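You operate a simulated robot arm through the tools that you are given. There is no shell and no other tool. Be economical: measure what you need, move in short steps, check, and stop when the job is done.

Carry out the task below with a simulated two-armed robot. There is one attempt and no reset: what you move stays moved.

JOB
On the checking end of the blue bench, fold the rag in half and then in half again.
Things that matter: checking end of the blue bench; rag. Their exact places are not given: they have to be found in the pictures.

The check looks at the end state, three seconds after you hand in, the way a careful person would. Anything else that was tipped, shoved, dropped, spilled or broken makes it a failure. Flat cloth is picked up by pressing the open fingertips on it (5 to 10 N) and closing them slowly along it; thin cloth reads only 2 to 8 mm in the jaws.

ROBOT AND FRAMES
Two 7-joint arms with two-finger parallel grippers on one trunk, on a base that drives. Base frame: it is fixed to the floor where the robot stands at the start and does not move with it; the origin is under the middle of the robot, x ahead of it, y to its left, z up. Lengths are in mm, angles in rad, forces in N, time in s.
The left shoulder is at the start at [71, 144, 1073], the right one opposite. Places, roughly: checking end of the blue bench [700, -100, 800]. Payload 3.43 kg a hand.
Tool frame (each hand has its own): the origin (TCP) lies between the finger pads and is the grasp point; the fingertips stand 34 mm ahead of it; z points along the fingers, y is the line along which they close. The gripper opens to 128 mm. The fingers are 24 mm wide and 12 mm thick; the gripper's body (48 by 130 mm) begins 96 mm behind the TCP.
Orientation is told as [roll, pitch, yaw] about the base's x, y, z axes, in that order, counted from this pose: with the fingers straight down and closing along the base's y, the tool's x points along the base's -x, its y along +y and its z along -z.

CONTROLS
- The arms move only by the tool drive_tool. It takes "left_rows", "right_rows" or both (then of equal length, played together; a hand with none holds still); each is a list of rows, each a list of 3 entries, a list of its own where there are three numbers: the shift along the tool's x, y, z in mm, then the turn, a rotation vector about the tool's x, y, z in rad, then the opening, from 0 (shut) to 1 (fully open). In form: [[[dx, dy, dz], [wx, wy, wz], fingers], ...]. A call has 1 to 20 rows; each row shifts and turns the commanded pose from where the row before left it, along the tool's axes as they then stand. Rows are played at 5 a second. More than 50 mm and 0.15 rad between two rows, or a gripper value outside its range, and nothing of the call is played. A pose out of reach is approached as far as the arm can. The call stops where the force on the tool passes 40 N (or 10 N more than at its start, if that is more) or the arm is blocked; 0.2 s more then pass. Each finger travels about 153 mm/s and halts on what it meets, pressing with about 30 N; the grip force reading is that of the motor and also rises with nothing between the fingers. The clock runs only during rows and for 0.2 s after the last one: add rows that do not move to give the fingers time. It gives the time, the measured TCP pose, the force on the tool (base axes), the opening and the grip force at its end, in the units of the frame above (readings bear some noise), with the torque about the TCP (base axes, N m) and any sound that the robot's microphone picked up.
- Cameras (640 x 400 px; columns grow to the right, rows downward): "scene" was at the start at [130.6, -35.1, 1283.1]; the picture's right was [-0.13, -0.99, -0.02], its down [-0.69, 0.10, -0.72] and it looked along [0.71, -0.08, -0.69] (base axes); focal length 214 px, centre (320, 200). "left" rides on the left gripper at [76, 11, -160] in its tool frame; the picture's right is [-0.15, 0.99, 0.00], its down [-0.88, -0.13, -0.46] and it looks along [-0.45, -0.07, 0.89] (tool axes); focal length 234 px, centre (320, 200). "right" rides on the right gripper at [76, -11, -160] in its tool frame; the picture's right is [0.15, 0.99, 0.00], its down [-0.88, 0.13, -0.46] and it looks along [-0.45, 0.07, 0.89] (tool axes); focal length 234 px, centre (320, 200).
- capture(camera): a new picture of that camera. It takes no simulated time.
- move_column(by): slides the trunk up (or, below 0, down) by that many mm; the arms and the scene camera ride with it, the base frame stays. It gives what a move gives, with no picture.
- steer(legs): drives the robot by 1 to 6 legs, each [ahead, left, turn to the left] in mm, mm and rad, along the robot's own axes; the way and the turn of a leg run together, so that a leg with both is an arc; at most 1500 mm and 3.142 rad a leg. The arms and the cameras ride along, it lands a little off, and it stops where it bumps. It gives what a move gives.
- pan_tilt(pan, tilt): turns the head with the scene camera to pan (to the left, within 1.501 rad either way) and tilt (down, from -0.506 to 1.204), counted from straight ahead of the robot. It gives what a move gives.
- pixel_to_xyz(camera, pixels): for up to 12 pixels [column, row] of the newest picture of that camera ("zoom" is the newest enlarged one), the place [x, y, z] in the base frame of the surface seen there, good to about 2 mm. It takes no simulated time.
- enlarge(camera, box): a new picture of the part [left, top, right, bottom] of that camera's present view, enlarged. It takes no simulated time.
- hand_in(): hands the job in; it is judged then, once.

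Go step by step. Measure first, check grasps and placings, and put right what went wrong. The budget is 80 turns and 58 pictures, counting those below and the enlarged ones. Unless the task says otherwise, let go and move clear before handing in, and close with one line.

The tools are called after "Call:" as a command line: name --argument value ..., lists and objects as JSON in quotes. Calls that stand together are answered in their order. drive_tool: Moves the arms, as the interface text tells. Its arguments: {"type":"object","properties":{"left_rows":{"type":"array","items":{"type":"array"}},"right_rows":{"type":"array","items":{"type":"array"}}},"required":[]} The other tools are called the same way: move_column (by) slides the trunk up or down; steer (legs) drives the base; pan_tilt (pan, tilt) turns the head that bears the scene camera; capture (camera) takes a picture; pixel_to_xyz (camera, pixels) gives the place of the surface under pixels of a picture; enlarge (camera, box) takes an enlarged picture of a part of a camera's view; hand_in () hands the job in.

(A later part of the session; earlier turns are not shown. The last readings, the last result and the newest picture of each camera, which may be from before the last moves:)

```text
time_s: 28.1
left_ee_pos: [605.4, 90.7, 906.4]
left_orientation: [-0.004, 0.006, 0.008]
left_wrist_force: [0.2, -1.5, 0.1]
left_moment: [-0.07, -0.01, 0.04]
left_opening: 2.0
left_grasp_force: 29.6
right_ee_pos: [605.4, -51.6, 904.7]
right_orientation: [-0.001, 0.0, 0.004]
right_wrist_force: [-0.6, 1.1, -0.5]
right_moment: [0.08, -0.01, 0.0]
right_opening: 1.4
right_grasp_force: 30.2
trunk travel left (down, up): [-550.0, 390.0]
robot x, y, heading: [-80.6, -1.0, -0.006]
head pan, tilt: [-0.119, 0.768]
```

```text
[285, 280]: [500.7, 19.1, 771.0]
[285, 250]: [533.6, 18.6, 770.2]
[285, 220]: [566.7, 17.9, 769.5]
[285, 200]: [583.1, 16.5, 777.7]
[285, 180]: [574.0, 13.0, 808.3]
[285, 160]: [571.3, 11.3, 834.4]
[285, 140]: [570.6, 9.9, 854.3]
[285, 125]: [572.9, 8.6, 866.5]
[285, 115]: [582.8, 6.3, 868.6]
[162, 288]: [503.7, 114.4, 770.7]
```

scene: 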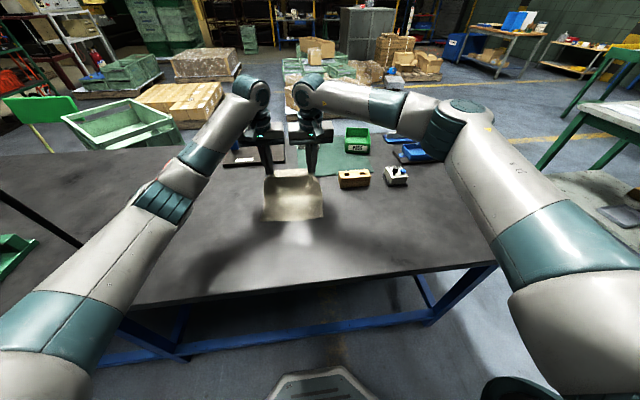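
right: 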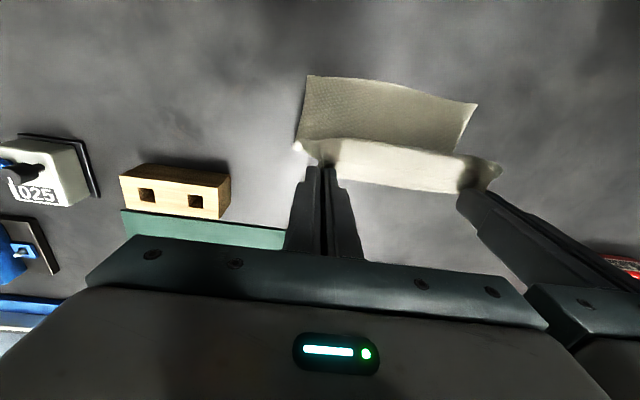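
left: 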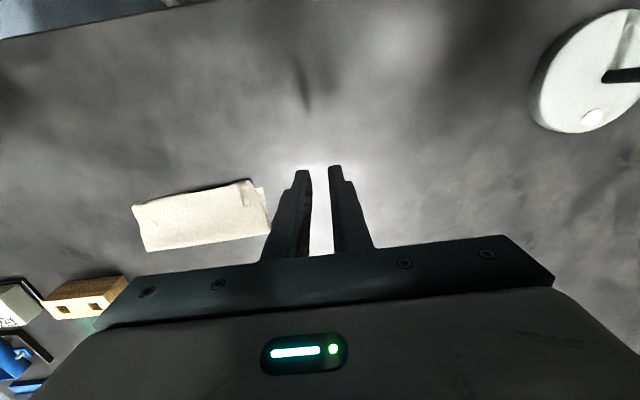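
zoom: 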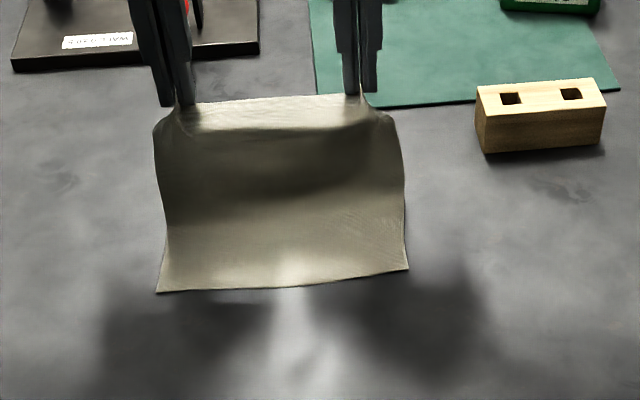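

Fold foot is at x≈583 and the hem crease at (571,860). I'll pull further +x to bring the foot to about 603 and draw the crease straight.

Call:
drive_tool --left_rows '[[[-17, 0, 0], [0, 0, 0], 0], [[-17, 0, 0], [0, 0, 0], 0], [[0, 0, 0], [0, 0, 0], 0]]' --right_rows '[[[-17, 0, 0], [0, 0, 0], 0], [[-17, 0, 0], [0, 0, 0], 0], [[0, 0, 0], [0, 0, 0], 0]]'

Call:
enlarge --camera "scene" --box '[220, 150, 380, 250]'

Call:
pixel_to_xyz --camera "zoom" --pixels '[[285, 280], [285, 250], [285, 220], [285, 200], [285, 180], [285, 160], [285, 140], [285, 125], [285, 110], [285, 95], [162, 288], [285, 85]]'

```text
time_s: 28.9
left_ee_pos: [640.4, 90.1, 904.9]
left_orientation: [-0.005, 0.007, 0.009]
left_wrist_force: [0.1, -0.8, 0.0]
left_moment: [-0.04, -0.02, 0.02]
left_opening: 2.2
left_grasp_force: 29.8
right_ee_pos: [639.1, -50.2, 905.8]
right_orientation: [0.002, -0.001, 0.003]
right_wrist_force: [-0.4, 0.3, -0.3]
right_moment: [0.02, -0.03, -0.01]
right_opening: 2.0
right_grasp_force: 29.7
trunk travel left (down, up): [-550.0, 390.0]
robot x, y, heading: [-80.1, -5.8, -0.006]
head pan, tilt: [-0.119, 0.768]
```

```text
4.00 times, centred on (300, 200) of scene
```

zoom: 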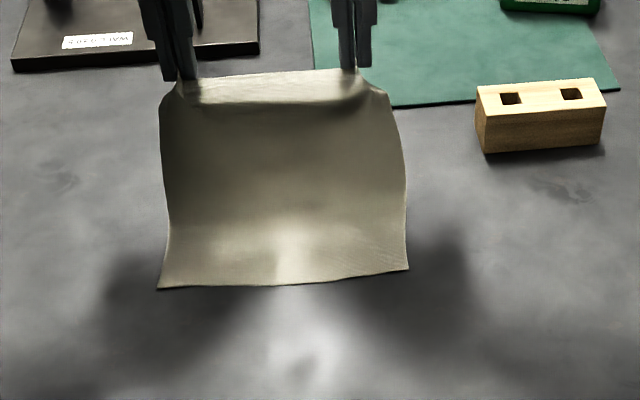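

```text
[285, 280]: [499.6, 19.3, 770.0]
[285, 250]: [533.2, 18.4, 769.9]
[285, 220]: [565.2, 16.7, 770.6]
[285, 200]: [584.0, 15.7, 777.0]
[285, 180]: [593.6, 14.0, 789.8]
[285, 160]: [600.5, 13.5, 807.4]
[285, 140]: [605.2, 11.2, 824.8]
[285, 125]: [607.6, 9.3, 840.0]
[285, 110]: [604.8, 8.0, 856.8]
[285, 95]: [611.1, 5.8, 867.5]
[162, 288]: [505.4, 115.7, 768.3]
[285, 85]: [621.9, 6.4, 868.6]
```

Fold foot ≈600, crease still near the fingers. I'll take the grips farther so the foot goes to about 620, then swing over low and taut with forward tilt so the final backward pull unrolls the hem.

Call:
drive_tool --left_rows '[[[-12.5, 0, 12], [0, 0, 0], 0], [[-12.5, 0, 12], [0, 0, 0], 0], [[23.4, 0, -7.8], [0, -0.1, 0], 0], [[28, 1, -5.3], [0, -0.1, 0], 0], [[29, 1, 1.1], [0, -0.1, 0], 0], [[28, 1, 5.2], [0, -0.1, 0], 0], [[28.9, 1, 9], [0, -0.1, 0], 0], [[24, 0, 9.5], [0, -0.05, 0], 0]]' --right_rows '[[[-12.5, 0, 12], [0, 0, 0], 0], [[-12.5, 0, 12], [0, 0, 0], 0], [[23.4, 0, -7.8], [0, -0.1, 0], 0], [[28, -1, -5.3], [0, -0.1, 0], 0], [[29, -1, 1.1], [0, -0.1, 0], 0], [[28, -1, 5.2], [0, -0.1, 0], 0], [[28.9, -1, 9], [0, -0.1, 0], 0], [[24, 0, 9.5], [0, -0.05, 0], 0]]'

Call:
capture --camera "left"

Call:
capture --camera "right"

```text
time_s: 30.8
left_ee_pos: [519.3, 94.2, 834.5]
left_orientation: [-0.005, -0.543, 0.01]
left_wrist_force: [0.6, -10.2, 1.1]
left_moment: [-0.4, -0.03, -0.08]
left_opening: 2.1
left_grasp_force: 29.9
right_ee_pos: [520.3, -55.0, 832.4]
right_orientation: [0.004, -0.552, 0.002]
right_wrist_force: [0.7, 11.5, 0.1]
right_moment: [0.32, 0.03, 0.1]
right_opening: 1.7
right_grasp_force: 30.1
trunk travel left (down, up): [-550.0, 390.0]
robot x, y, heading: [-83.6, -2.9, -0.009]
head pan, tilt: [-0.119, 0.768]
```

```text
26 pictures are left
```

left: 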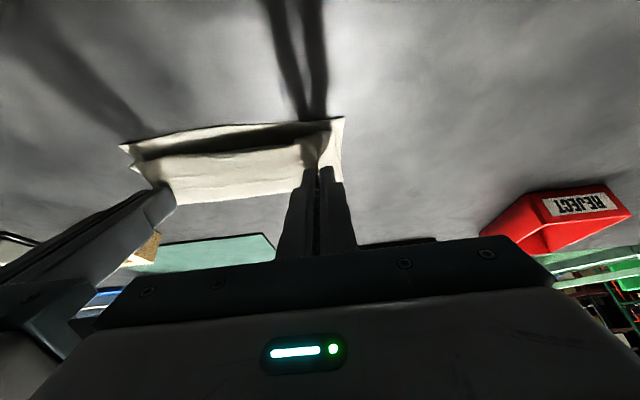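

```text
25 pictures are left
```

right: 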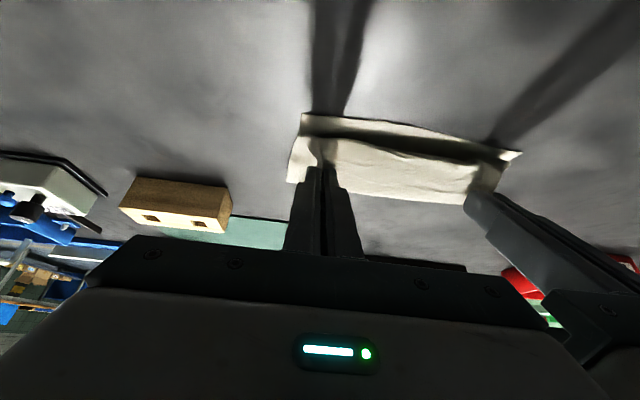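

Going as planned; I'll continue with the last lowering and backward pull.

Call:
drive_tool --left_rows '[[[20.6, -1, 6], [0, -0.05, 0], 0], [[17.4, -1, -4.6], [0, 0, 0], 0], [[13.2, 0, -5.4], [0, 0, 0], 0], [[0, 0, 0], [0, 0, 0], 0]]' --right_rows '[[[20.6, 1, 6], [0, -0.05, 0], 0], [[17.4, 1, -4.6], [0, 0, 0], 0], [[13.2, 0, -5.4], [0, 0, 0], 0], [[0, 0, 0], [0, 0, 0], 0]]'

Call:
enlarge --camera "left" --box '[100, 80, 420, 280]'

Call:
enlarge --camera "right" --box '[220, 80, 540, 280]'

```text
time_s: 31.8
left_ee_pos: [473.8, 91.7, 809.3]
left_orientation: [-0.003, -0.595, 0.01]
left_wrist_force: [0.8, -5.1, 2.6]
left_moment: [-0.2, -0.04, -0.02]
left_opening: 1.9
left_grasp_force: 30.0
right_ee_pos: [474.3, -53.1, 809.0]
right_orientation: [0.001, -0.602, 0.001]
right_wrist_force: [-0.2, 5.1, 5.3]
right_moment: [0.17, -0.06, 0.06]
right_opening: 1.3
right_grasp_force: 29.9
trunk travel left (down, up): [-550.0, 390.0]
robot x, y, heading: [-81.5, -6.5, -0.009]
head pan, tilt: [-0.119, 0.768]
```

```text
2.00 times, centred on (260, 180) of left
```

zoom: 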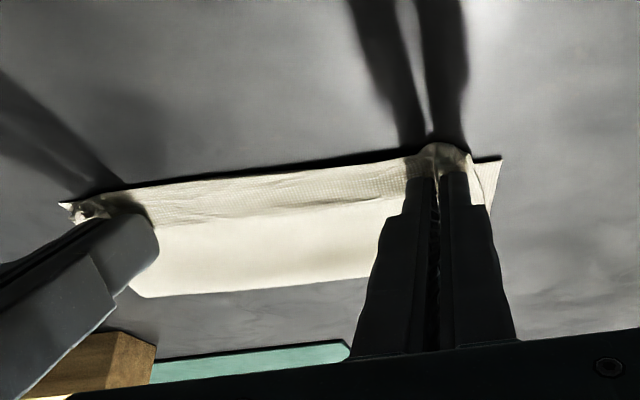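

```text
2.00 times, centred on (380, 180) of right
```

zoom: 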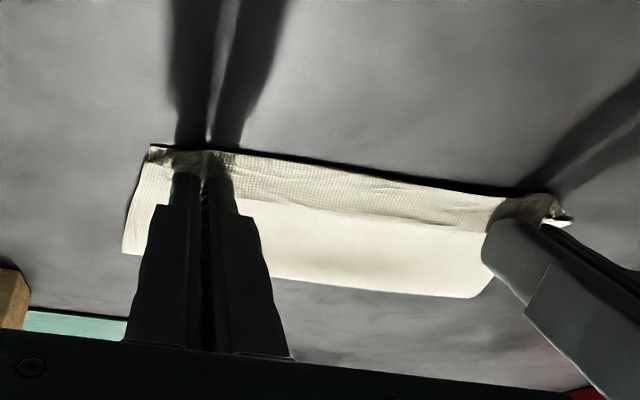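

Call:
pixel_to_xyz --camera "zoom" --pixels '[[300, 162], [320, 178], [320, 205], [320, 225], [360, 285], [400, 220], [400, 195], [155, 150], [130, 250]]'

```text
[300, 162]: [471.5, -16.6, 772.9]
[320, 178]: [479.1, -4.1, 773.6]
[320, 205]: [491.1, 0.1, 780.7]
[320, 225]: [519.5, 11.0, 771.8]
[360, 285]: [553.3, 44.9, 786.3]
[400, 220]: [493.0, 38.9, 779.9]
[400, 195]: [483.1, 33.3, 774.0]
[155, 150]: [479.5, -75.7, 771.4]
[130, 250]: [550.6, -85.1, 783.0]
```

The bundle has moved about 20 mm toward me and the hem is now about 20 mm. I'll let go, withdraw and look.

Call:
drive_tool --left_rows '[[[0, 0, 0], [0, 0, 0], 0.05], [[0, 0, 0], [0, 0, 0], 0.12], [[0, 0, 0], [0, 0, 0], 0.12], [[0, 0, -20], [0, 0, 0], 0.12], [[0, 0, -30], [0, 0.1, 0], 0.12], [[0, 15, -35], [0, 0.1, 0], 0.12], [[0, 40, -20], [0, 0.1, 0], 0.12], [[0, 45, 0], [0, 0.15, 0], 0.12], [[0, 40, 0], [0, 0.15, 0], 0.12]]' --right_rows '[[[0, 0, 0], [0, 0, 0], 0.05], [[0, 0, 0], [0, 0, 0], 0.12], [[0, 0, 0], [0, 0, 0], 0.12], [[0, 0, -20], [0, 0, 0], 0.12], [[0, 0, -30], [0, 0.1, 0], 0.12], [[0, -15, -35], [0, 0.1, 0], 0.12], [[0, -40, -20], [0, 0.1, 0], 0.12], [[0, -45, 0], [0, 0.15, 0], 0.12], [[0, -40, 0], [0, 0.15, 0], 0.12]]'

Call:
enlarge --camera "scene" --box '[240, 185, 336, 245]'

Call:
pixel_to_xyz --camera "zoom" --pixels '[[320, 100], [320, 150], [320, 200], [320, 250], [320, 300]]'

```text
time_s: 33.8
left_ee_pos: [420.5, 231.0, 898.1]
left_orientation: [-0.005, 0.01, 0.008]
left_wrist_force: [0.2, -0.2, -0.2]
left_moment: [-0.01, -0.02, 0.01]
left_opening: 15.4
left_grasp_force: 0.1
right_ee_pos: [422.7, -195.4, 896.1]
right_orientation: [0.004, 0.001, 0.002]
right_wrist_force: [0.3, -0.2, 0.2]
right_moment: [0.03, 0.0, 0.01]
right_opening: 15.5
right_grasp_force: 0.0
trunk travel left (down, up): [-550.0, 390.0]
robot x, y, heading: [-80.7, -4.8, -0.009]
head pan, tilt: [-0.119, 0.768]
```

```text
6.67 times, centred on (288, 215) of scene
```

zoom: 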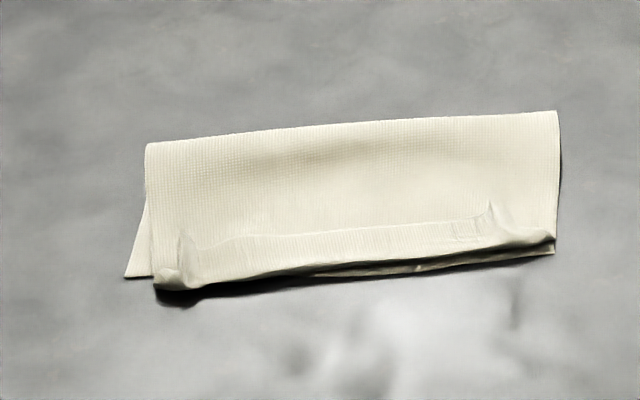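

```text
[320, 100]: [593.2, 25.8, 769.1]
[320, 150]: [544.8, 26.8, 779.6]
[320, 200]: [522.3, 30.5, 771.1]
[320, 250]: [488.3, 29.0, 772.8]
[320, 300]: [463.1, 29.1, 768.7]
```

The hem has shrunk to about 20 mm. I'll measure the outline to decide how to finish it.

Call:
pixel_to_xyz --camera "zoom" --pixels '[[130, 274], [550, 252], [149, 148], [554, 115], [320, 265], [320, 230], [183, 240], [190, 270], [490, 210], [500, 235], [158, 282], [320, 130]]'

Call:
capture --camera "left"

```text
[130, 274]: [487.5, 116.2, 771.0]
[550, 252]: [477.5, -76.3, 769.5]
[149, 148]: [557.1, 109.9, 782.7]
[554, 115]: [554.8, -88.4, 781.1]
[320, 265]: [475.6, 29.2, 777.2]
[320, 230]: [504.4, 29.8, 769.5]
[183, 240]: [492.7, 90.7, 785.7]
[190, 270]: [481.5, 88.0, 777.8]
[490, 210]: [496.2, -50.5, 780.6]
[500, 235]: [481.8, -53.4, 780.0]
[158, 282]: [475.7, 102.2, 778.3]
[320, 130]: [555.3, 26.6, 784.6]
```

```text
21 pictures are left
```

left: 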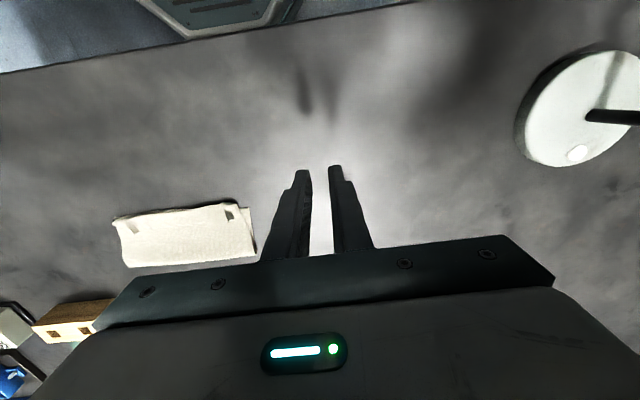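

Near corners of both layers already lie within about 20 mm of each other and the strip is about 95 x 195 mm, so I'll go on to the second fold. The right-hand edges coincide well, so the left hand will take that edge, yawed 90°; I'll move it there and clear the right hand.

Call:
drive_tool --left_rows '[[[-15, -40, -8], [0, 0, 0], 0.3], [[-15, -40, -8], [0, 0, 0], 0.3], [[-15, -40, -8], [0, 0, 0], 0.3], [[-15, -40, 0], [0, 0, 0], 0.3], [[-15, -40, 0], [0, 0, 0], 0.3], [[-15, -40, 0], [0, 0, 0], 0.3], [[-15, -40, 0], [0, 0, 0], 0.3], [[0, -20, 0], [0, 0, -0.14], 0.3], [[0, 0, 0], [0, 0, -0.143], 0.3], [[0, 0, 0], [0, 0, -0.143], 0.3], [[0, 0, 0], [0, 0, -0.143], 0.3], [[0, 0, 0], [0, 0, -0.143], 0.3], [[0, 0, 0], [0, 0, -0.143], 0.3], [[0, 0, 0], [0, 0, -0.143], 0.3], [[0, 0, 0], [0, 0, -0.143], 0.3], [[0, 0, 0], [0, 0, -0.143], 0.3], [[0, 0, 0], [0, 0, -0.143], 0.3], [[0, 0, 0], [0, 0, -0.143], 0.3]]' --right_rows '[[[10, -33, -8], [0, 0, 0], 0.12], [[10, -33, -8], [0, 0, 0], 0.12], [[10, -33, -8], [0, 0, 0], 0.12], [[10, -33, -8], [0, 0, 0], 0.12], [[0, 0, 0], [0, 0, 0], 0.12], [[0, 0, 0], [0, 0, 0], 0.12], [[0, 0, 0], [0, 0, 0], 0.12], [[0, 0, 0], [0, 0, 0], 0.12], [[0, 0, 0], [0, 0, 0], 0.12], [[0, 0, 0], [0, 0, 0], 0.12], [[0, 0, 0], [0, 0, 0], 0.12], [[0, 0, 0], [0, 0, 0], 0.12], [[0, 0, 0], [0, 0, 0], 0.12], [[0, 0, 0], [0, 0, 0], 0.12], [[0, 0, 0], [0, 0, 0], 0.12], [[0, 0, 0], [0, 0, 0], 0.12], [[0, 0, 0], [0, 0, 0], 0.12], [[0, 0, 0], [0, 0, 0], 0.12]]'

Call:
capture --camera "left"

```text
time_s: 37.5
left_ee_pos: [530.3, -67.5, 924.5]
left_orientation: [0.009, 0.003, 1.58]
left_wrist_force: [-0.2, 0.0, -0.3]
left_moment: [-0.02, -0.01, 0.01]
left_opening: 38.3
left_grasp_force: 0.1
right_ee_pos: [382.9, -326.6, 929.4]
right_orientation: [0.002, 0.0, 0.003]
right_wrist_force: [-1.1, 0.1, -0.2]
right_moment: [-0.03, 0.01, 0.02]
right_opening: 15.5
right_grasp_force: 0.0
trunk travel left (down, up): [-550.0, 390.0]
robot x, y, heading: [-76.3, -4.0, -0.009]
head pan, tilt: [-0.119, 0.768]
```

```text
20 pictures are left
```

left: 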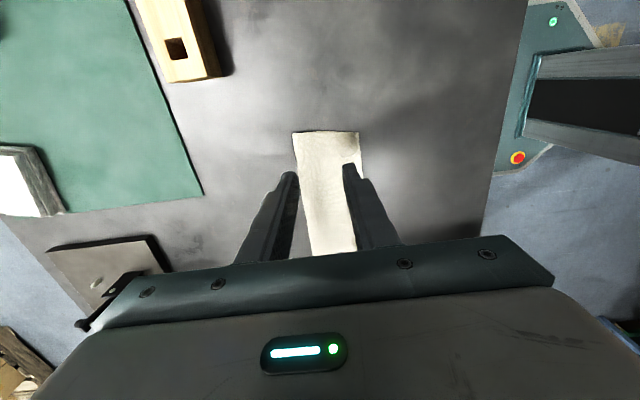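

The yaw is fine. I'll measure the right-hand edge as seen here, rows ~132.

Call:
pixel_to_xyz --camera "left" --pixels '[[330, 134], [298, 135], [356, 136], [300, 165], [330, 165], [310, 240], [340, 148]]'

Call:
enlarge --camera "left" --box '[272, 110, 384, 180]'

```text
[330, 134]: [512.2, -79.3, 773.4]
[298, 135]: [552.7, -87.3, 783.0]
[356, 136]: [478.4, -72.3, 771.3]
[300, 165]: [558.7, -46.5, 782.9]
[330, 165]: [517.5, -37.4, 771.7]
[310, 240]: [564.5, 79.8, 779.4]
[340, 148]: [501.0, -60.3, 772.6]
```

```text
5.71 times, centred on (328, 145) of left
```

zoom: 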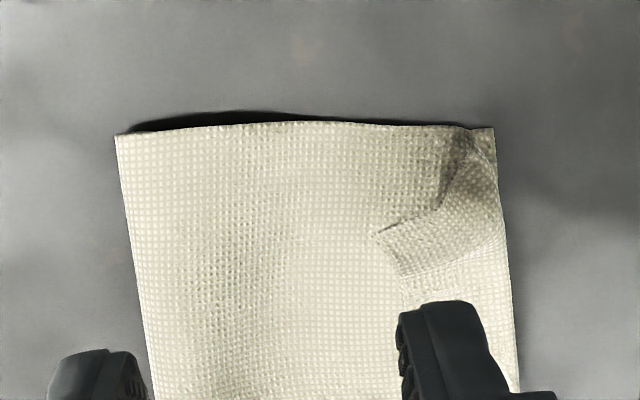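

The edge is at y≈-79 mid. I'll press the open tips (about 50 mm apart) on the middle of that edge.

Call:
drive_tool --left_rows '[[[4, 2, 38], [0, 0, 0], 0.39], [[3, 2, 38], [0, 0, 0], 0.39], [[2, 1, 30], [0, 0, 0], 0.39], [[0, 0, 6], [0, 0, 0], 0.39], [[0, 0, 5], [0, 0, 0], 0.39], [[0, 0, 2], [0, 0, 0], 0.39], [[0, 0, 0], [0, 0, 0], 0.39]]'

```text
time_s: 39.1
left_ee_pos: [522.0, -78.2, 806.0]
left_orientation: [0.007, 0.003, 1.577]
left_wrist_force: [0.6, 0.5, 6.1]
left_moment: [0.01, -0.08, 0.04]
left_opening: 50.0
left_grasp_force: 0.3
right_ee_pos: [382.3, -327.1, 929.2]
right_orientation: [0.0, 0.0, 0.001]
right_wrist_force: [-0.2, -0.6, -0.3]
right_moment: [-0.01, -0.02, 0.03]
right_opening: 15.6
right_grasp_force: 0.0
trunk travel left (down, up): [-550.0, 390.0]
robot x, y, heading: [-79.7, -2.1, -0.01]
head pan, tilt: [-0.119, 0.768]
```

6 N contact. I'll press a bit more and close slowly part-way, then look.

Call:
drive_tool --left_rows '[[[0, 0, 1], [0, 0, 0], 0.39], [[0, 0, 0], [0, 0, 0], 0.36], [[0, 0, 0.2], [0, 0, 0], 0.33], [[0, 0, 0], [0, 0, 0], 0.3], [[0, 0, 0.2], [0, 0, 0], 0.27], [[0, 0, 0], [0, 0, 0], 0.24], [[0, 0, 0], [0, 0, 0], 0.21], [[0, 0, 0], [0, 0, 0], 0.18], [[0, 0, 0], [0, 0, 0], 0.15], [[0, 0, 0], [0, 0, 0], 0.12]]'

Call:
enlarge --camera "left" --box '[240, 110, 400, 210]'

```text
time_s: 41.4
left_ee_pos: [520.3, -78.7, 804.9]
left_orientation: [0.005, 0.004, 1.577]
left_wrist_force: [0.9, -0.6, 28.0]
left_moment: [0.1, 0.08, 0.01]
left_opening: 12.7
left_grasp_force: 0.0
right_ee_pos: [378.3, -326.8, 929.1]
right_orientation: [0.003, -0.003, 0.002]
right_wrist_force: [-0.6, -0.3, 0.0]
right_moment: [0.03, 0.03, 0.01]
right_opening: 15.2
right_grasp_force: 0.1
trunk travel left (down, up): [-550.0, 390.0]
robot x, y, heading: [-81.8, -0.8, -0.007]
head pan, tilt: [-0.119, 0.768]
```

```text
4.00 times, centred on (320, 160) of left
```

zoom: 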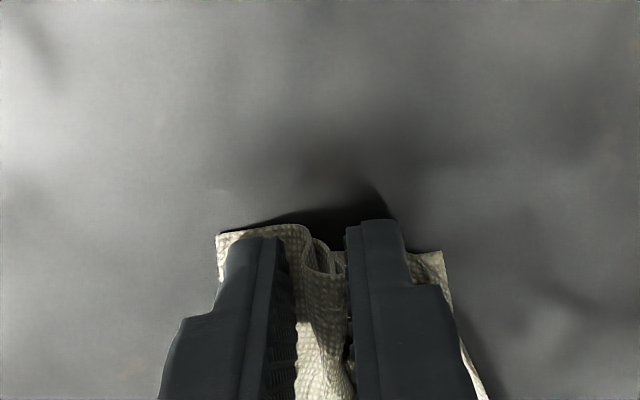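

A ruck of apparently both layers stands between the fingers (300–345, 250). I'll finish closing and lift slightly.

Call:
drive_tool --left_rows '[[[0, 0, -0.3], [0, 0, 0], 0.1], [[0, 0, 0], [0, 0, 0], 0.08], [[0, 0, -0.3], [0, 0, 0], 0.06], [[0, 0, 0], [0, 0, 0], 0.04], [[0, 0, 0], [0, 0, 0], 0.02], [[0, 0, 0], [0, 0, 0], 0.0], [[0, 0, 0], [0, 0, 0], 0.0], [[0, 0, -20], [0, 0, 0], 0], [[0, 0, -20], [0, 0, 0], 0], [[0, 0, 0], [0, 0, 0], 0]]'

Call:
enlarge --camera "left" --box '[240, 110, 400, 210]'

Call:
enlarge --camera "scene" --box '[240, 165, 368, 245]'

```text
time_s: 43.5
left_ee_pos: [523.8, -77.4, 844.9]
left_orientation: [0.011, 0.004, 1.578]
left_wrist_force: [-0.3, -0.5, 0.4]
left_moment: [0.04, 0.02, 0.03]
left_opening: 2.9
left_grasp_force: 30.0
right_ee_pos: [382.5, -326.3, 928.6]
right_orientation: [0.001, -0.001, 0.003]
right_wrist_force: [-0.6, 0.1, -0.2]
right_moment: [0.01, 0.03, 0.02]
right_opening: 15.3
right_grasp_force: 0.0
trunk travel left (down, up): [-550.0, 390.0]
robot x, y, heading: [-82.0, -2.3, -0.007]
head pan, tilt: [-0.119, 0.768]
```

```text
4.00 times, centred on (320, 160) of left
```

zoom: 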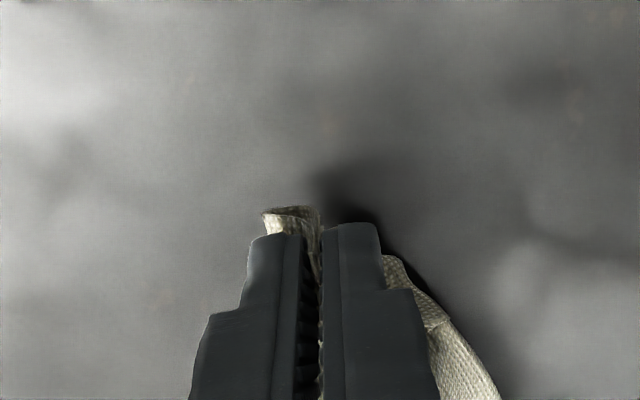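

```text
5.00 times, centred on (304, 205) of scene
```

zoom: 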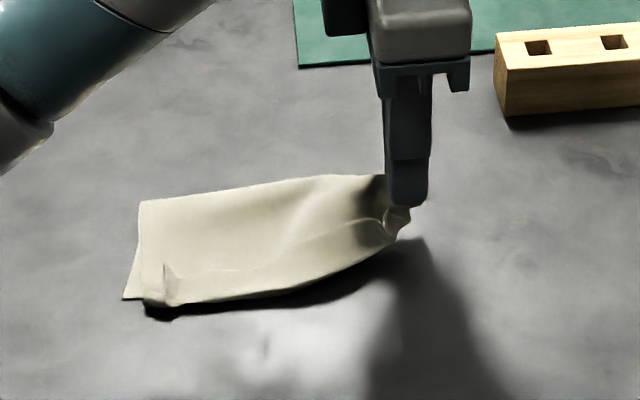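

All layers are held (2.9 mm) and nothing is left on the bench. I'll swing it over to the left edge, with the fingers tilting toward -y.

Call:
drive_tool --left_rows '[[[-13, 0, -19], [0, 0, 0], 0], [[-23.4, 0, -17.8], [0, 0.1, 0], 0], [[-27.3, 0, -12.3], [0, 0.1, 0], 0], [[-27, 0, -8.7], [0, 0.1, 0], 0], [[-27.9, 0, -5.3], [0, 0.1, 0], 0], [[-27.6, 0, 0.8], [0, 0.1, 0], 0], [[-28.6, 0, 4.6], [0, 0.1, 0], 0], [[-25.7, 0, 6.7], [0, 0.05, 0], 0], [[-22.1, 0, 7.2], [0, 0.05, 0], 0]]'

Call:
enlarge --camera "scene" --box '[208, 155, 368, 255]'

```text
time_s: 45.8
left_ee_pos: [529.6, 103.5, 846.6]
left_orientation: [-0.047, 0.696, 1.533]
left_wrist_force: [-1.4, -0.3, -0.2]
left_moment: [0.03, 0.02, 0.05]
left_opening: 2.8
left_grasp_force: 30.0
right_ee_pos: [373.6, -344.2, 930.6]
right_orientation: [0.012, -0.011, -0.014]
right_wrist_force: [0.3, 0.4, 0.3]
right_moment: [-0.02, -0.01, -0.04]
right_opening: 15.5
right_grasp_force: 0.2
trunk travel left (down, up): [-550.0, 390.0]
robot x, y, heading: [-76.1, -1.7, -0.025]
head pan, tilt: [-0.119, 0.768]
stopped in row 9 (left hand): the arm was blocked; the commanded pose is now the measured one
```

```text
4.00 times, centred on (288, 205) of scene
```

zoom: 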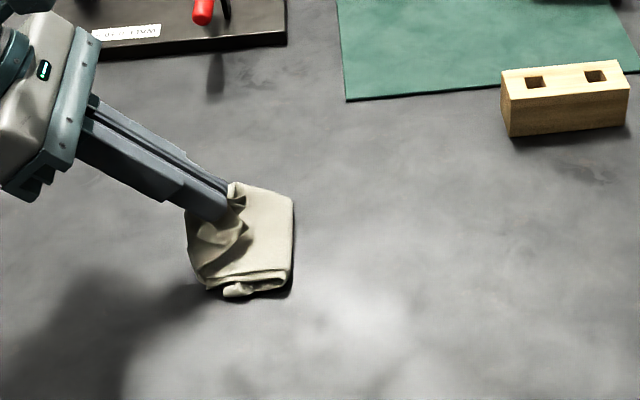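

The wrist hit a limit at that tilt. I'll reduce the tilt while lowering onto the left edge.

Call:
drive_tool --left_rows '[[[-9.2, 1, 2.7], [0, -0.062, 0], 0], [[-9, 1, 3.25], [0, -0.062, 0], 0], [[-8.8, 1, 3.8], [0, -0.062, 0], 0], [[-8.6, 1, 4.3], [0, -0.062, 0], 0], [[0, 0, 0], [0, 0, 0], 0]]'

Call:
enlarge --camera "scene" --box '[224, 175, 336, 245]'

```text
time_s: 46.8
left_ee_pos: [533.0, 132.9, 807.2]
left_orientation: [-0.028, 0.477, 1.548]
left_wrist_force: [-3.2, -1.3, 16.4]
left_moment: [-0.12, 0.25, -0.06]
left_opening: 3.1
left_grasp_force: 30.5
right_ee_pos: [384.1, -332.9, 928.7]
right_orientation: [0.002, 0.0, -0.012]
right_wrist_force: [0.5, 0.0, -0.2]
right_moment: [-0.02, 0.03, 0.01]
right_opening: 15.6
right_grasp_force: 0.1
trunk travel left (down, up): [-550.0, 390.0]
robot x, y, heading: [-75.9, -1.0, -0.024]
head pan, tilt: [-0.119, 0.768]
stopped in row 5 (left hand): the force on the tool passed its limit (the readings are from after the stop); the commanded pose is now the measured one
```

```text
5.71 times, centred on (280, 210) of scene
```

zoom: 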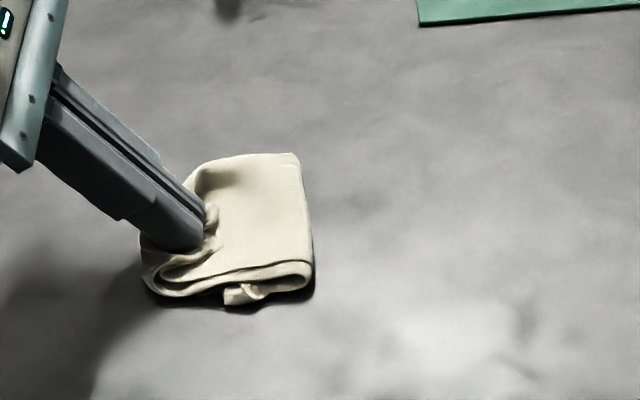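

The packet is roughly square and the edge sits over the left edge. I'll open and withdraw along the fingers.

Call:
drive_tool --left_rows '[[[0, 0, 0], [0, 0, 0], 0.05], [[0, 0, 0], [0, 0, 0], 0.12], [[0, 0, 0], [0, 0, 0], 0.2], [[0, 0, -20], [0, 0, 0], 0.2], [[0, 0, -30], [0, 0, 0], 0.2], [[0, 0, -40], [0, -0.1, 0], 0.2], [[-20, 0, -30], [0, -0.1, 0], 0.2], [[-40, 0, 0], [0, -0.1, 0], 0.2], [[-40, 0, 0], [0, -0.15, 0], 0.2]]'

Call:
enlarge --camera "scene" --box '[240, 180, 336, 240]'

Call:
pixel_to_xyz --camera "zoom" --pixels '[[320, 200], [200, 200], [150, 200], [150, 280], [250, 150], [250, 300], [200, 260], [350, 260], [350, 150]]'

```text
time_s: 48.8
left_ee_pos: [532.0, 282.0, 890.3]
left_orientation: [-0.023, 0.024, 1.562]
left_wrist_force: [0.2, -0.2, -0.3]
left_moment: [0.01, 0.0, -0.01]
left_opening: 25.7
left_grasp_force: 0.1
right_ee_pos: [382.5, -331.3, 928.3]
right_orientation: [0.001, 0.0, -0.014]
right_wrist_force: [0.2, 0.5, 1.0]
right_moment: [0.0, 0.0, 0.01]
right_opening: 15.5
right_grasp_force: 0.0
trunk travel left (down, up): [-550.0, 390.0]
robot x, y, heading: [-71.2, 1.0, -0.02]
head pan, tilt: [-0.119, 0.768]
```

```text
6.67 times, centred on (288, 210) of scene
```

zoom: 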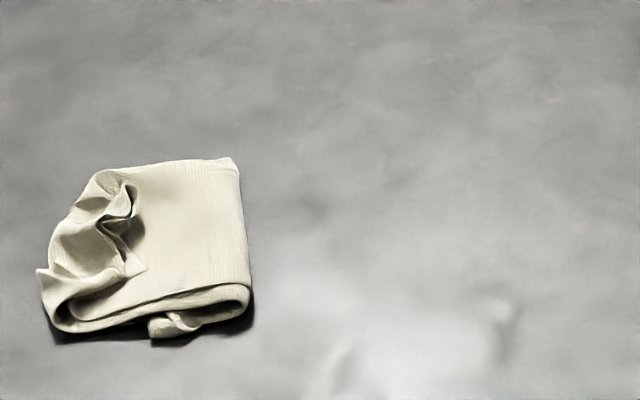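

```text
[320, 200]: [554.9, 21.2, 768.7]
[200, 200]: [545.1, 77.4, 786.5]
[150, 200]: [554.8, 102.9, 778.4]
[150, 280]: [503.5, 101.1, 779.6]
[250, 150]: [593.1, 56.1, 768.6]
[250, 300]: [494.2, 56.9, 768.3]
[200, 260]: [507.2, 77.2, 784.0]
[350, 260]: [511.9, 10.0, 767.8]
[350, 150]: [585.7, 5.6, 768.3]
```

The packet is about 91 x 95 mm, but the free end is bunched and curled back at zoom (50–145, 170–320). I'll bring the right hand's camera over for a proper top view.

Call:
drive_tool --right_rows '[[[-4, 44, -4], [0, 0, 0], 0.12], [[-4, 44, -4], [0, 0, 0], 0.12], [[-4, 44, -4], [0, 0, 0], 0.12], [[-4, 44, 0], [0, 0, 0], 0.12], [[-4, 44, 0], [0, 0, 0], 0.12], [[-4, 44, 0], [0, 0, 0], 0.12], [[-4, 44, 0], [0, 0, 0], 0.12], [[-4, 44, 0], [0, 0, 0], 0.12], [[-4, 44, 0], [0, 0, 0], 0.12], [[-4, 44, 0], [0, 0, 0], 0.12]]' --left_rows '[[[-10, 0, -5], [0, 0, 0], 0.2], [[-10, 0, -5], [0, 0, 0], 0.2], [[-10, 0, -5], [0, 0, 0], 0.2], [[-10, 0, -5], [0, 0, 0], 0.2], [[-10, 0, 0], [0, 0, 0], 0.2], [[-10, 0, 0], [0, 0, 0], 0.2], [[-10, 0, 0], [0, 0, 0], 0.2], [[0, 0, 0], [0, 0, 0], 0.2], [[0, 0, 0], [0, 0, 0], 0.2], [[0, 0, 0], [0, 0, 0], 0.2]]'

Call:
enlarge --camera "right" --box '[240, 90, 400, 190]'

Call:
pixel_to_xyz --camera "zoom" --pixels '[[320, 200], [200, 200], [440, 200], [320, 100], [320, 300], [100, 200], [540, 200]]'

```text
time_s: 51.2
left_ee_pos: [535.5, 313.3, 910.0]
left_orientation: [-0.02, 0.021, 1.507]
left_wrist_force: [0.2, -0.5, -0.5]
left_moment: [-0.02, 0.0, 0.01]
left_opening: 25.6
left_grasp_force: 0.2
right_ee_pos: [426.4, 90.2, 948.4]
right_orientation: [0.011, -0.005, -0.031]
right_wrist_force: [0.0, 0.4, 0.1]
right_moment: [-0.03, -0.07, 0.02]
right_opening: 15.5
right_grasp_force: 0.0
trunk travel left (down, up): [-550.0, 390.0]
robot x, y, heading: [-74.2, -4.3, -0.045]
head pan, tilt: [-0.119, 0.768]
stopped in row 10 (left hand): the arm was blocked; the commanded pose is now the measured one
```

```text
4.00 times, centred on (320, 140) of right
```

zoom: 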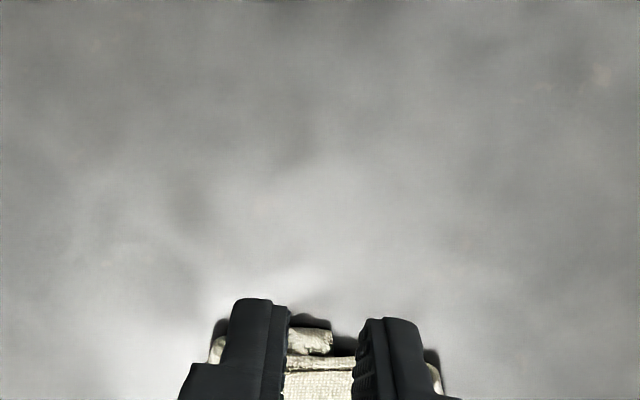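

```text
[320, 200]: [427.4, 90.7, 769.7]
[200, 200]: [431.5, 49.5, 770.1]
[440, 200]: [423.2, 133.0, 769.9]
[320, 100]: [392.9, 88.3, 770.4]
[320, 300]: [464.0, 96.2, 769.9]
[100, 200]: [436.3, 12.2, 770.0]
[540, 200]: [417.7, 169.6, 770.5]
```

The fingers block the view. I'll move the right hand forward and open it, then look again; also check the scene for why the left arm was blocked.

Call:
drive_tool --right_rows '[[[-40, 0, 0], [0, 0, 0], 0.6], [[-40, 0, 0], [0, 0, 0], 1.0], [[-25, 0, 0], [0, 0, 0], 1.0], [[0, 0, 0], [0, 0, 0], 1.0]]'

Call:
enlarge --camera "right" --box '[240, 90, 400, 190]'

Call:
capture --camera "scene"

```text
time_s: 52.2
left_ee_pos: [536.2, 314.2, 909.2]
left_orientation: [-0.018, 0.019, 1.514]
left_wrist_force: [-0.2, 0.7, 1.0]
left_moment: [0.04, -0.02, 0.0]
left_opening: 25.8
left_grasp_force: 0.0
right_ee_pos: [533.2, 85.0, 945.4]
right_orientation: [0.016, -0.004, -0.026]
right_wrist_force: [1.5, -0.3, 0.5]
right_moment: [-0.04, 0.0, 0.0]
right_opening: 128.0
right_grasp_force: 0.1
trunk travel left (down, up): [-550.0, 390.0]
robot x, y, heading: [-75.6, 0.6, -0.045]
head pan, tilt: [-0.119, 0.768]
```

```text
4.00 times, centred on (320, 140) of right
```

zoom: 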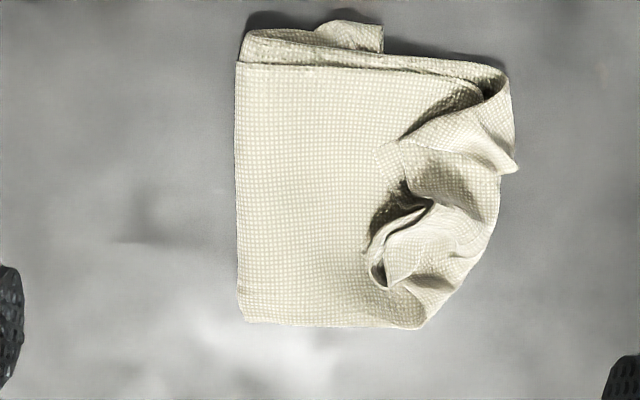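

```text
10 pictures are left
```

scene: 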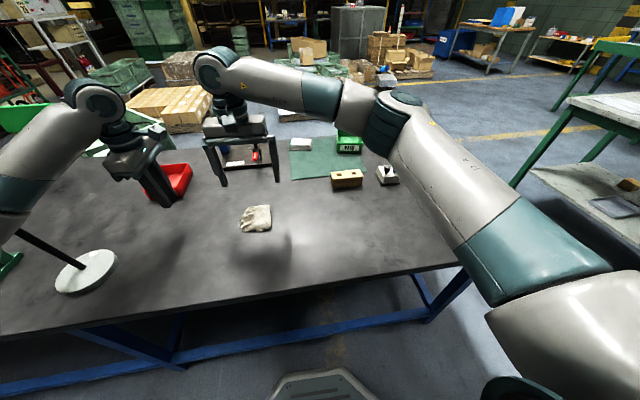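

The free end is curled back with its pinch ridge around zoom (385,265) and a corner flap at (385,155). I'll measure these.

Call:
pixel_to_xyz --camera "zoom" --pixels '[[368, 262], [385, 285], [400, 245], [420, 210], [385, 155], [400, 175], [450, 250], [515, 165], [425, 325], [245, 320], [240, 65], [500, 75]]'

```text
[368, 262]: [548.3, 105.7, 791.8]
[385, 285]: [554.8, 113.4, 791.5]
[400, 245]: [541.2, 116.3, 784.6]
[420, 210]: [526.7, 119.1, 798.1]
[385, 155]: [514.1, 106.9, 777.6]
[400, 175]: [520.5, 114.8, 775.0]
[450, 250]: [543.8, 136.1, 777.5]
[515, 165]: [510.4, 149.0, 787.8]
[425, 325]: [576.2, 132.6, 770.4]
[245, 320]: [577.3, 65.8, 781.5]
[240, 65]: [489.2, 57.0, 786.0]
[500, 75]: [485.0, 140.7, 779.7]
```

I'll withdraw the right hand and bring the left hand above the ridge's free end at about (547,101).

Call:
drive_tool --right_rows '[[[10, -45, 0], [0, 0, 0], 1.0], [[10, -45, 0], [0, 0, 0], 0.8], [[10, -45, 0], [0, 0, 0], 0.6], [[10, -45, 0], [0, 0, 0], 0.4], [[10, -45, 0], [0, 0, 0], 0.2], [[0, -40, 0], [0, 0, 0], 0.2], [[0, -40, 0], [0, 0, 0], 0.2], [[0, 0, 0], [0, 0, 0], 0.2], [[0, 0, 0], [0, 0, 0], 0.2], [[0, 0, 0], [0, 0, 0], 0.2]]' --left_rows '[[[0, 0, 0], [0, 0, 0], 0.2], [[0, 0, 0], [0, 0, 0], 0.2], [[0, 0, 0], [0, 0, 0], 0.2], [[42.4, -4.6, 8], [0, 0, 0], 0.2], [[42.4, -4.6, 8], [0, 0, 0], 0.2], [[42.4, -4.6, 8], [0, 0, 0], 0.2], [[42.4, -4.6, 8], [0, 0, 0], 0.2], [[42.4, -4.6, 8], [0, 0, -0.057], 0.2], [[0, 0, 0], [0, 0, 0], 0.2], [[0, 0, 0], [0, 0, 0], 0.2]]'

Call:
enlarge --camera "left" --box '[240, 110, 400, 210]'

```text
time_s: 54.4
left_ee_pos: [549.6, 113.8, 869.4]
left_orientation: [-0.013, 0.03, 1.582]
left_wrist_force: [0.2, 0.0, -0.4]
left_moment: [0.01, 0.03, -0.02]
left_opening: 25.7
left_grasp_force: 0.0
right_ee_pos: [477.6, -204.8, 942.6]
right_orientation: [0.001, 0.001, -0.024]
right_wrist_force: [0.3, -0.4, 0.1]
right_moment: [0.01, 0.01, 0.01]
right_opening: 25.7
right_grasp_force: 0.0
trunk travel left (down, up): [-550.0, 390.0]
robot x, y, heading: [-76.4, 0.4, -0.035]
head pan, tilt: [-0.119, 0.768]
```

```text
4.00 times, centred on (320, 160) of left
```

zoom: 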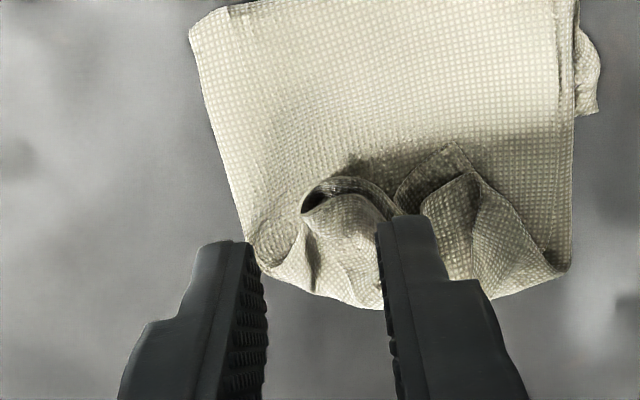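

Call:
pixel_to_xyz --camera "zoom" --pixels '[[340, 178], [305, 205], [395, 205], [345, 225], [440, 155], [475, 180], [400, 190], [350, 290], [560, 265], [255, 250], [200, 30], [570, 20]]'

```text
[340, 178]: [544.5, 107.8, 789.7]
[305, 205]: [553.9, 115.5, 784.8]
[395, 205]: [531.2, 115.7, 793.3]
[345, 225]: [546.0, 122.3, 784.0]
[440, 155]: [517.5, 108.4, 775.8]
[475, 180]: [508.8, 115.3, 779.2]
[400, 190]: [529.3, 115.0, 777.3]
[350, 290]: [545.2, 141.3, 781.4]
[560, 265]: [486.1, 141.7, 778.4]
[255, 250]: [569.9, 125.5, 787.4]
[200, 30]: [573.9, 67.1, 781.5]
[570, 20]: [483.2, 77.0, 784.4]
```

The tube-like ridge spans x 531–554, z up to 793. I'll straddle it at y≈105 and pinch above the lower layers.

Call:
drive_tool --left_rows '[[[5, 4, 20], [0, 0, 0], 0.3], [[4, 2.6, 20], [0, 0, 0], 0.3], [[0, 0, 14], [0, 0, 0], 0.3], [[0, 0, 0], [0, 0, 0], 0.25], [[0, 0, 0], [0, 0, 0], 0.2], [[0, 0, 0], [0, 0, 0], 0.15], [[0, 0, 0], [0, 0, 0], 0.1], [[0, 0, 0], [0, 0, 0], 0.05], [[0, 0, 0], [0, 0, 0], 0.0], [[0, 0, 0], [0, 0, 0], 0.0], [[0, 0, 0], [0, 0, 0], 0.0]]'

```text
time_s: 56.8
left_ee_pos: [544.0, 106.7, 815.3]
left_orientation: [-0.012, 0.03, 1.582]
left_wrist_force: [-0.8, 0.2, 0.2]
left_moment: [-0.01, 0.02, 0.01]
left_opening: 2.4
left_grasp_force: 30.1
right_ee_pos: [478.5, -203.8, 942.3]
right_orientation: [0.001, 0.0, -0.024]
right_wrist_force: [-0.5, -0.1, -0.1]
right_moment: [0.0, -0.01, 0.0]
right_opening: 25.6
right_grasp_force: 0.2
trunk travel left (down, up): [-550.0, 390.0]
robot x, y, heading: [-76.5, 5.0, -0.033]
head pan, tilt: [-0.119, 0.768]
```

Pinched (2.4 mm). I'll lift it to loosen the fold toward -y, then lay it again pulling outward past the left edge.

Call:
drive_tool --left_rows '[[[12, 0, -29], [0, 0, 0], 0], [[20, 0, -25], [0, 0, 0], 0], [[25, 0, -15], [0, 0, 0], 0], [[25, 0, 0], [0, 0, 0], 0], [[0, 0, 0], [0, 0, 0], 0], [[-23.4, 2.2, -4.8], [0, 0.1, 0], 0], [[-28.8, 2.2, 2.6], [0, 0.1, 0], 0], [[-27.2, 2.2, 7.5], [0, 0.1, 0], 0], [[-25.3, 2.2, 10.2], [0, 0.1, 0], 0], [[-22.6, 2.2, 9.5], [0, 0.1, 0], 0], [[-17.6, 0, 6.1], [0, 0.05, 0], 0], [[-12.7, 0, 1.6], [0, 0, 0], 0], [[-6.5, 0, -2.8], [0, 0, 0], 0], [[0, 0, 0], [0, 0, 0], 0]]'

Call:
enlarge --camera "scene" --box '[208, 175, 320, 245]'

```text
time_s: 59.8
left_ee_pos: [533.4, 168.8, 810.6]
left_orientation: [-0.016, 0.582, 1.575]
left_wrist_force: [-0.2, -0.3, 1.0]
left_moment: [-0.03, 0.0, -0.01]
left_opening: 2.4
left_grasp_force: 29.9
right_ee_pos: [478.5, -203.8, 942.0]
right_orientation: [0.001, 0.0, -0.025]
right_wrist_force: [0.0, 0.3, -0.5]
right_moment: [0.02, -0.01, -0.01]
right_opening: 25.5
right_grasp_force: 0.1
trunk travel left (down, up): [-550.0, 390.0]
robot x, y, heading: [-75.9, 0.6, -0.04]
head pan, tilt: [-0.119, 0.768]
```

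```text
5.71 times, centred on (264, 210) of scene
```

zoom: 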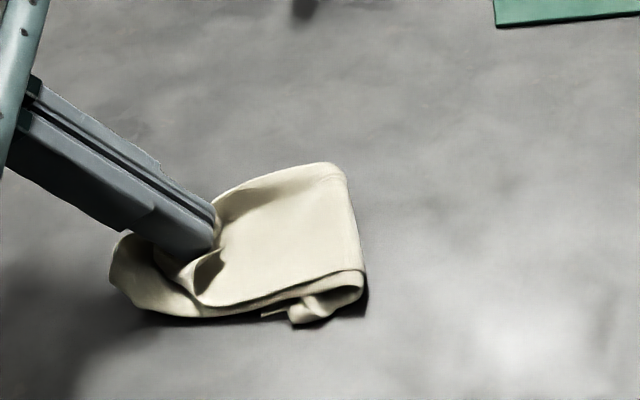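

Call:
pixel_to_xyz --camera "zoom" --pixels '[[355, 265], [335, 170], [115, 262], [140, 300], [200, 295], [215, 262], [222, 195], [300, 315], [280, 230]]'

```text
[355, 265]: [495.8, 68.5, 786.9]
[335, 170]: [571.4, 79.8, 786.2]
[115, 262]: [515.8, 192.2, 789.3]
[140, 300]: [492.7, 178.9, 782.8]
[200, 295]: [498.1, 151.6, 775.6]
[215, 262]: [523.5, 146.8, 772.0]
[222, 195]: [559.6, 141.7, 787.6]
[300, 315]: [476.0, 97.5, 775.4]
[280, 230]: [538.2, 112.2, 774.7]
```

The geometry is unclear under the fingers. I'll release, withdraw, and take one look.

Call:
drive_tool --left_rows '[[[0, 0, 0], [0, 0, 0], 0.05], [[0, 0, 0], [0, 0, 0], 0.12], [[0, 0, 0], [0, 0, 0], 0.2], [[0, 0, -20], [0, 0, 0], 0.2], [[0, 0, -30], [0, 0, 0], 0.2], [[0, 0, -40], [0, -0.13, 0], 0.2], [[-10, 0, -30], [0, -0.14, 0], 0.2], [[-20, 0, -10], [0, -0.14, 0], 0.2], [[-20, 0, 0], [0, -0.14, 0], 0.2]]'

Call:
enlarge --camera "scene" --box '[224, 180, 320, 240]'

Call:
pixel_to_xyz --camera "zoom" --pixels '[[320, 200], [200, 200], [150, 250], [150, 200], [200, 150], [250, 150], [250, 250], [200, 270], [100, 230], [300, 260]]'

```text
time_s: 61.8
left_ee_pos: [530.0, 283.1, 909.3]
left_orientation: [-0.012, 0.03, 1.58]
left_wrist_force: [0.5, -0.2, 0.1]
left_moment: [-0.01, -0.01, -0.01]
left_opening: 25.5
left_grasp_force: 0.0
right_ee_pos: [477.1, -203.7, 942.1]
right_orientation: [0.003, -0.004, -0.025]
right_wrist_force: [-0.1, 0.8, -0.5]
right_moment: [0.01, 0.0, 0.01]
right_opening: 25.8
right_grasp_force: 0.0
trunk travel left (down, up): [-550.0, 390.0]
robot x, y, heading: [-73.8, -0.8, -0.035]
head pan, tilt: [-0.119, 0.768]
```

```text
6.67 times, centred on (272, 210) of scene
```

zoom: 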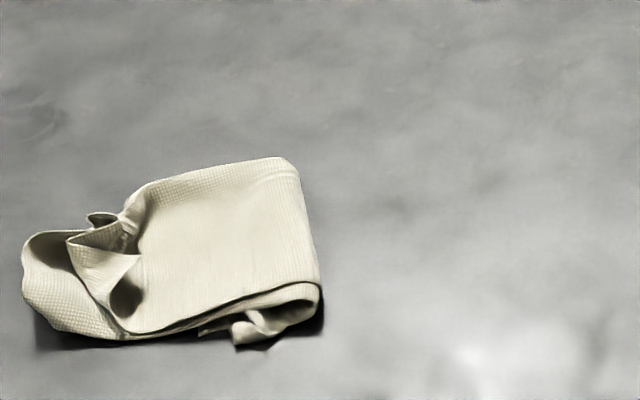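

```text
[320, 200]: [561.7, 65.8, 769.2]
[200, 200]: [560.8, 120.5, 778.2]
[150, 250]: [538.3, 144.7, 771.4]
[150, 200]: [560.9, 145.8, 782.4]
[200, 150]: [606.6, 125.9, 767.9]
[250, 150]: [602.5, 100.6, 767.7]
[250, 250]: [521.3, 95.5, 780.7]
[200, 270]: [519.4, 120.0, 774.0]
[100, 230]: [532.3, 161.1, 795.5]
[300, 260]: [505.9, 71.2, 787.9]
```

I need a top view; I'll put the left hand over the packet with its fingers wide open and use its camera.

Call:
drive_tool --left_rows '[[[40, 0, -5], [0, 0, 0], 0.5], [[40, 0, -5], [0, 0, 0], 0.9], [[40, 0, -5], [0, 0, 0], 1.0], [[30, 0, 0], [0, 0, 0], 1.0], [[0, 0, 0], [0, 0, 0], 1.0]]'

Call:
enlarge --camera "left" --box '[224, 105, 416, 225]'

Call:
pixel_to_xyz --camera "zoom" --pixels '[[320, 200], [250, 200], [400, 200], [320, 150], [320, 250], [320, 300], [250, 250], [400, 250], [400, 300], [250, 300], [450, 250], [320, 100]]'

```text
time_s: 63.0
left_ee_pos: [532.2, 133.0, 927.7]
left_orientation: [-0.011, 0.031, 1.582]
left_wrist_force: [0.1, -0.2, 0.4]
left_moment: [-0.01, 0.0, 0.03]
left_opening: 128.2
left_grasp_force: 0.1
right_ee_pos: [476.5, -203.5, 942.7]
right_orientation: [-0.001, 0.001, -0.024]
right_wrist_force: [0.1, -0.9, -0.1]
right_moment: [0.0, 0.02, 0.01]
right_opening: 25.5
right_grasp_force: 0.1
trunk travel left (down, up): [-550.0, 390.0]
robot x, y, heading: [-73.3, 2.3, -0.037]
head pan, tilt: [-0.119, 0.768]
```

```text
3.33 times, centred on (320, 165) of left
```

zoom: 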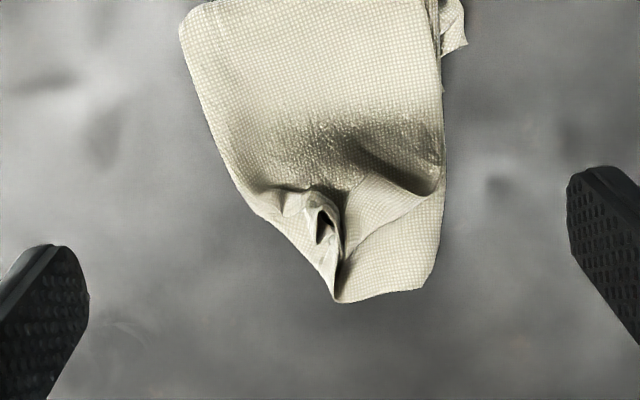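

```text
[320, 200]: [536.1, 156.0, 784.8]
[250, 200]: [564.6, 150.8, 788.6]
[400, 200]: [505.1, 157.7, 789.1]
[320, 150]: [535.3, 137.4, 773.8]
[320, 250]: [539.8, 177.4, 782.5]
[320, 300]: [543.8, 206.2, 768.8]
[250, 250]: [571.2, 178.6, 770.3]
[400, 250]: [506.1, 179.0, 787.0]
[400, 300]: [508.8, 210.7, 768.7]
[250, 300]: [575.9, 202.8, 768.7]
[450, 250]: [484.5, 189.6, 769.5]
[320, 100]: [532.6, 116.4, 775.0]
```

I need to see which layer is which at the left end; one closer enlargement.

Call:
enlarge --camera "left" --box '[276, 144, 364, 199]'

Call:
pixel_to_xyz --camera "zoom" --pixels '[[60, 130], [200, 140], [330, 110], [430, 190], [560, 150], [570, 200], [480, 250], [420, 330], [300, 150], [270, 230], [230, 160], [540, 340]]'

```text
7.27 times, centred on (320, 172) of left
```

zoom: 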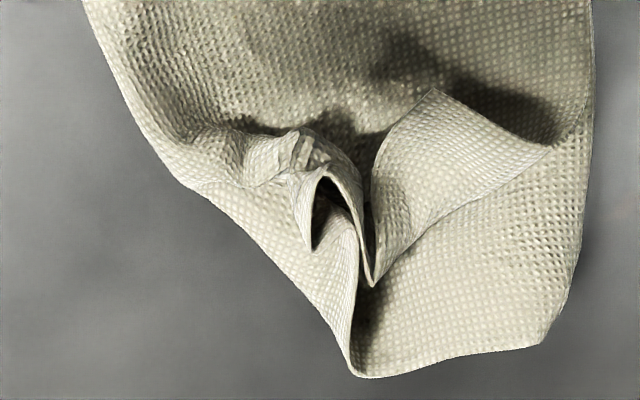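

```text
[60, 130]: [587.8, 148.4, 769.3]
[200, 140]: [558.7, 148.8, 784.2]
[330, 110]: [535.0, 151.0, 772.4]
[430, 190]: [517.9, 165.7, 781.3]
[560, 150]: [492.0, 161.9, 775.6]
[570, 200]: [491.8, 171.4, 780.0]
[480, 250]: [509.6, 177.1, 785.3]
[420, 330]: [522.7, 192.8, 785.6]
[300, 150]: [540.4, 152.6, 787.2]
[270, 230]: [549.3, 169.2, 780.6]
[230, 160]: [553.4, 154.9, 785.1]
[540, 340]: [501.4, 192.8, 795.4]
```

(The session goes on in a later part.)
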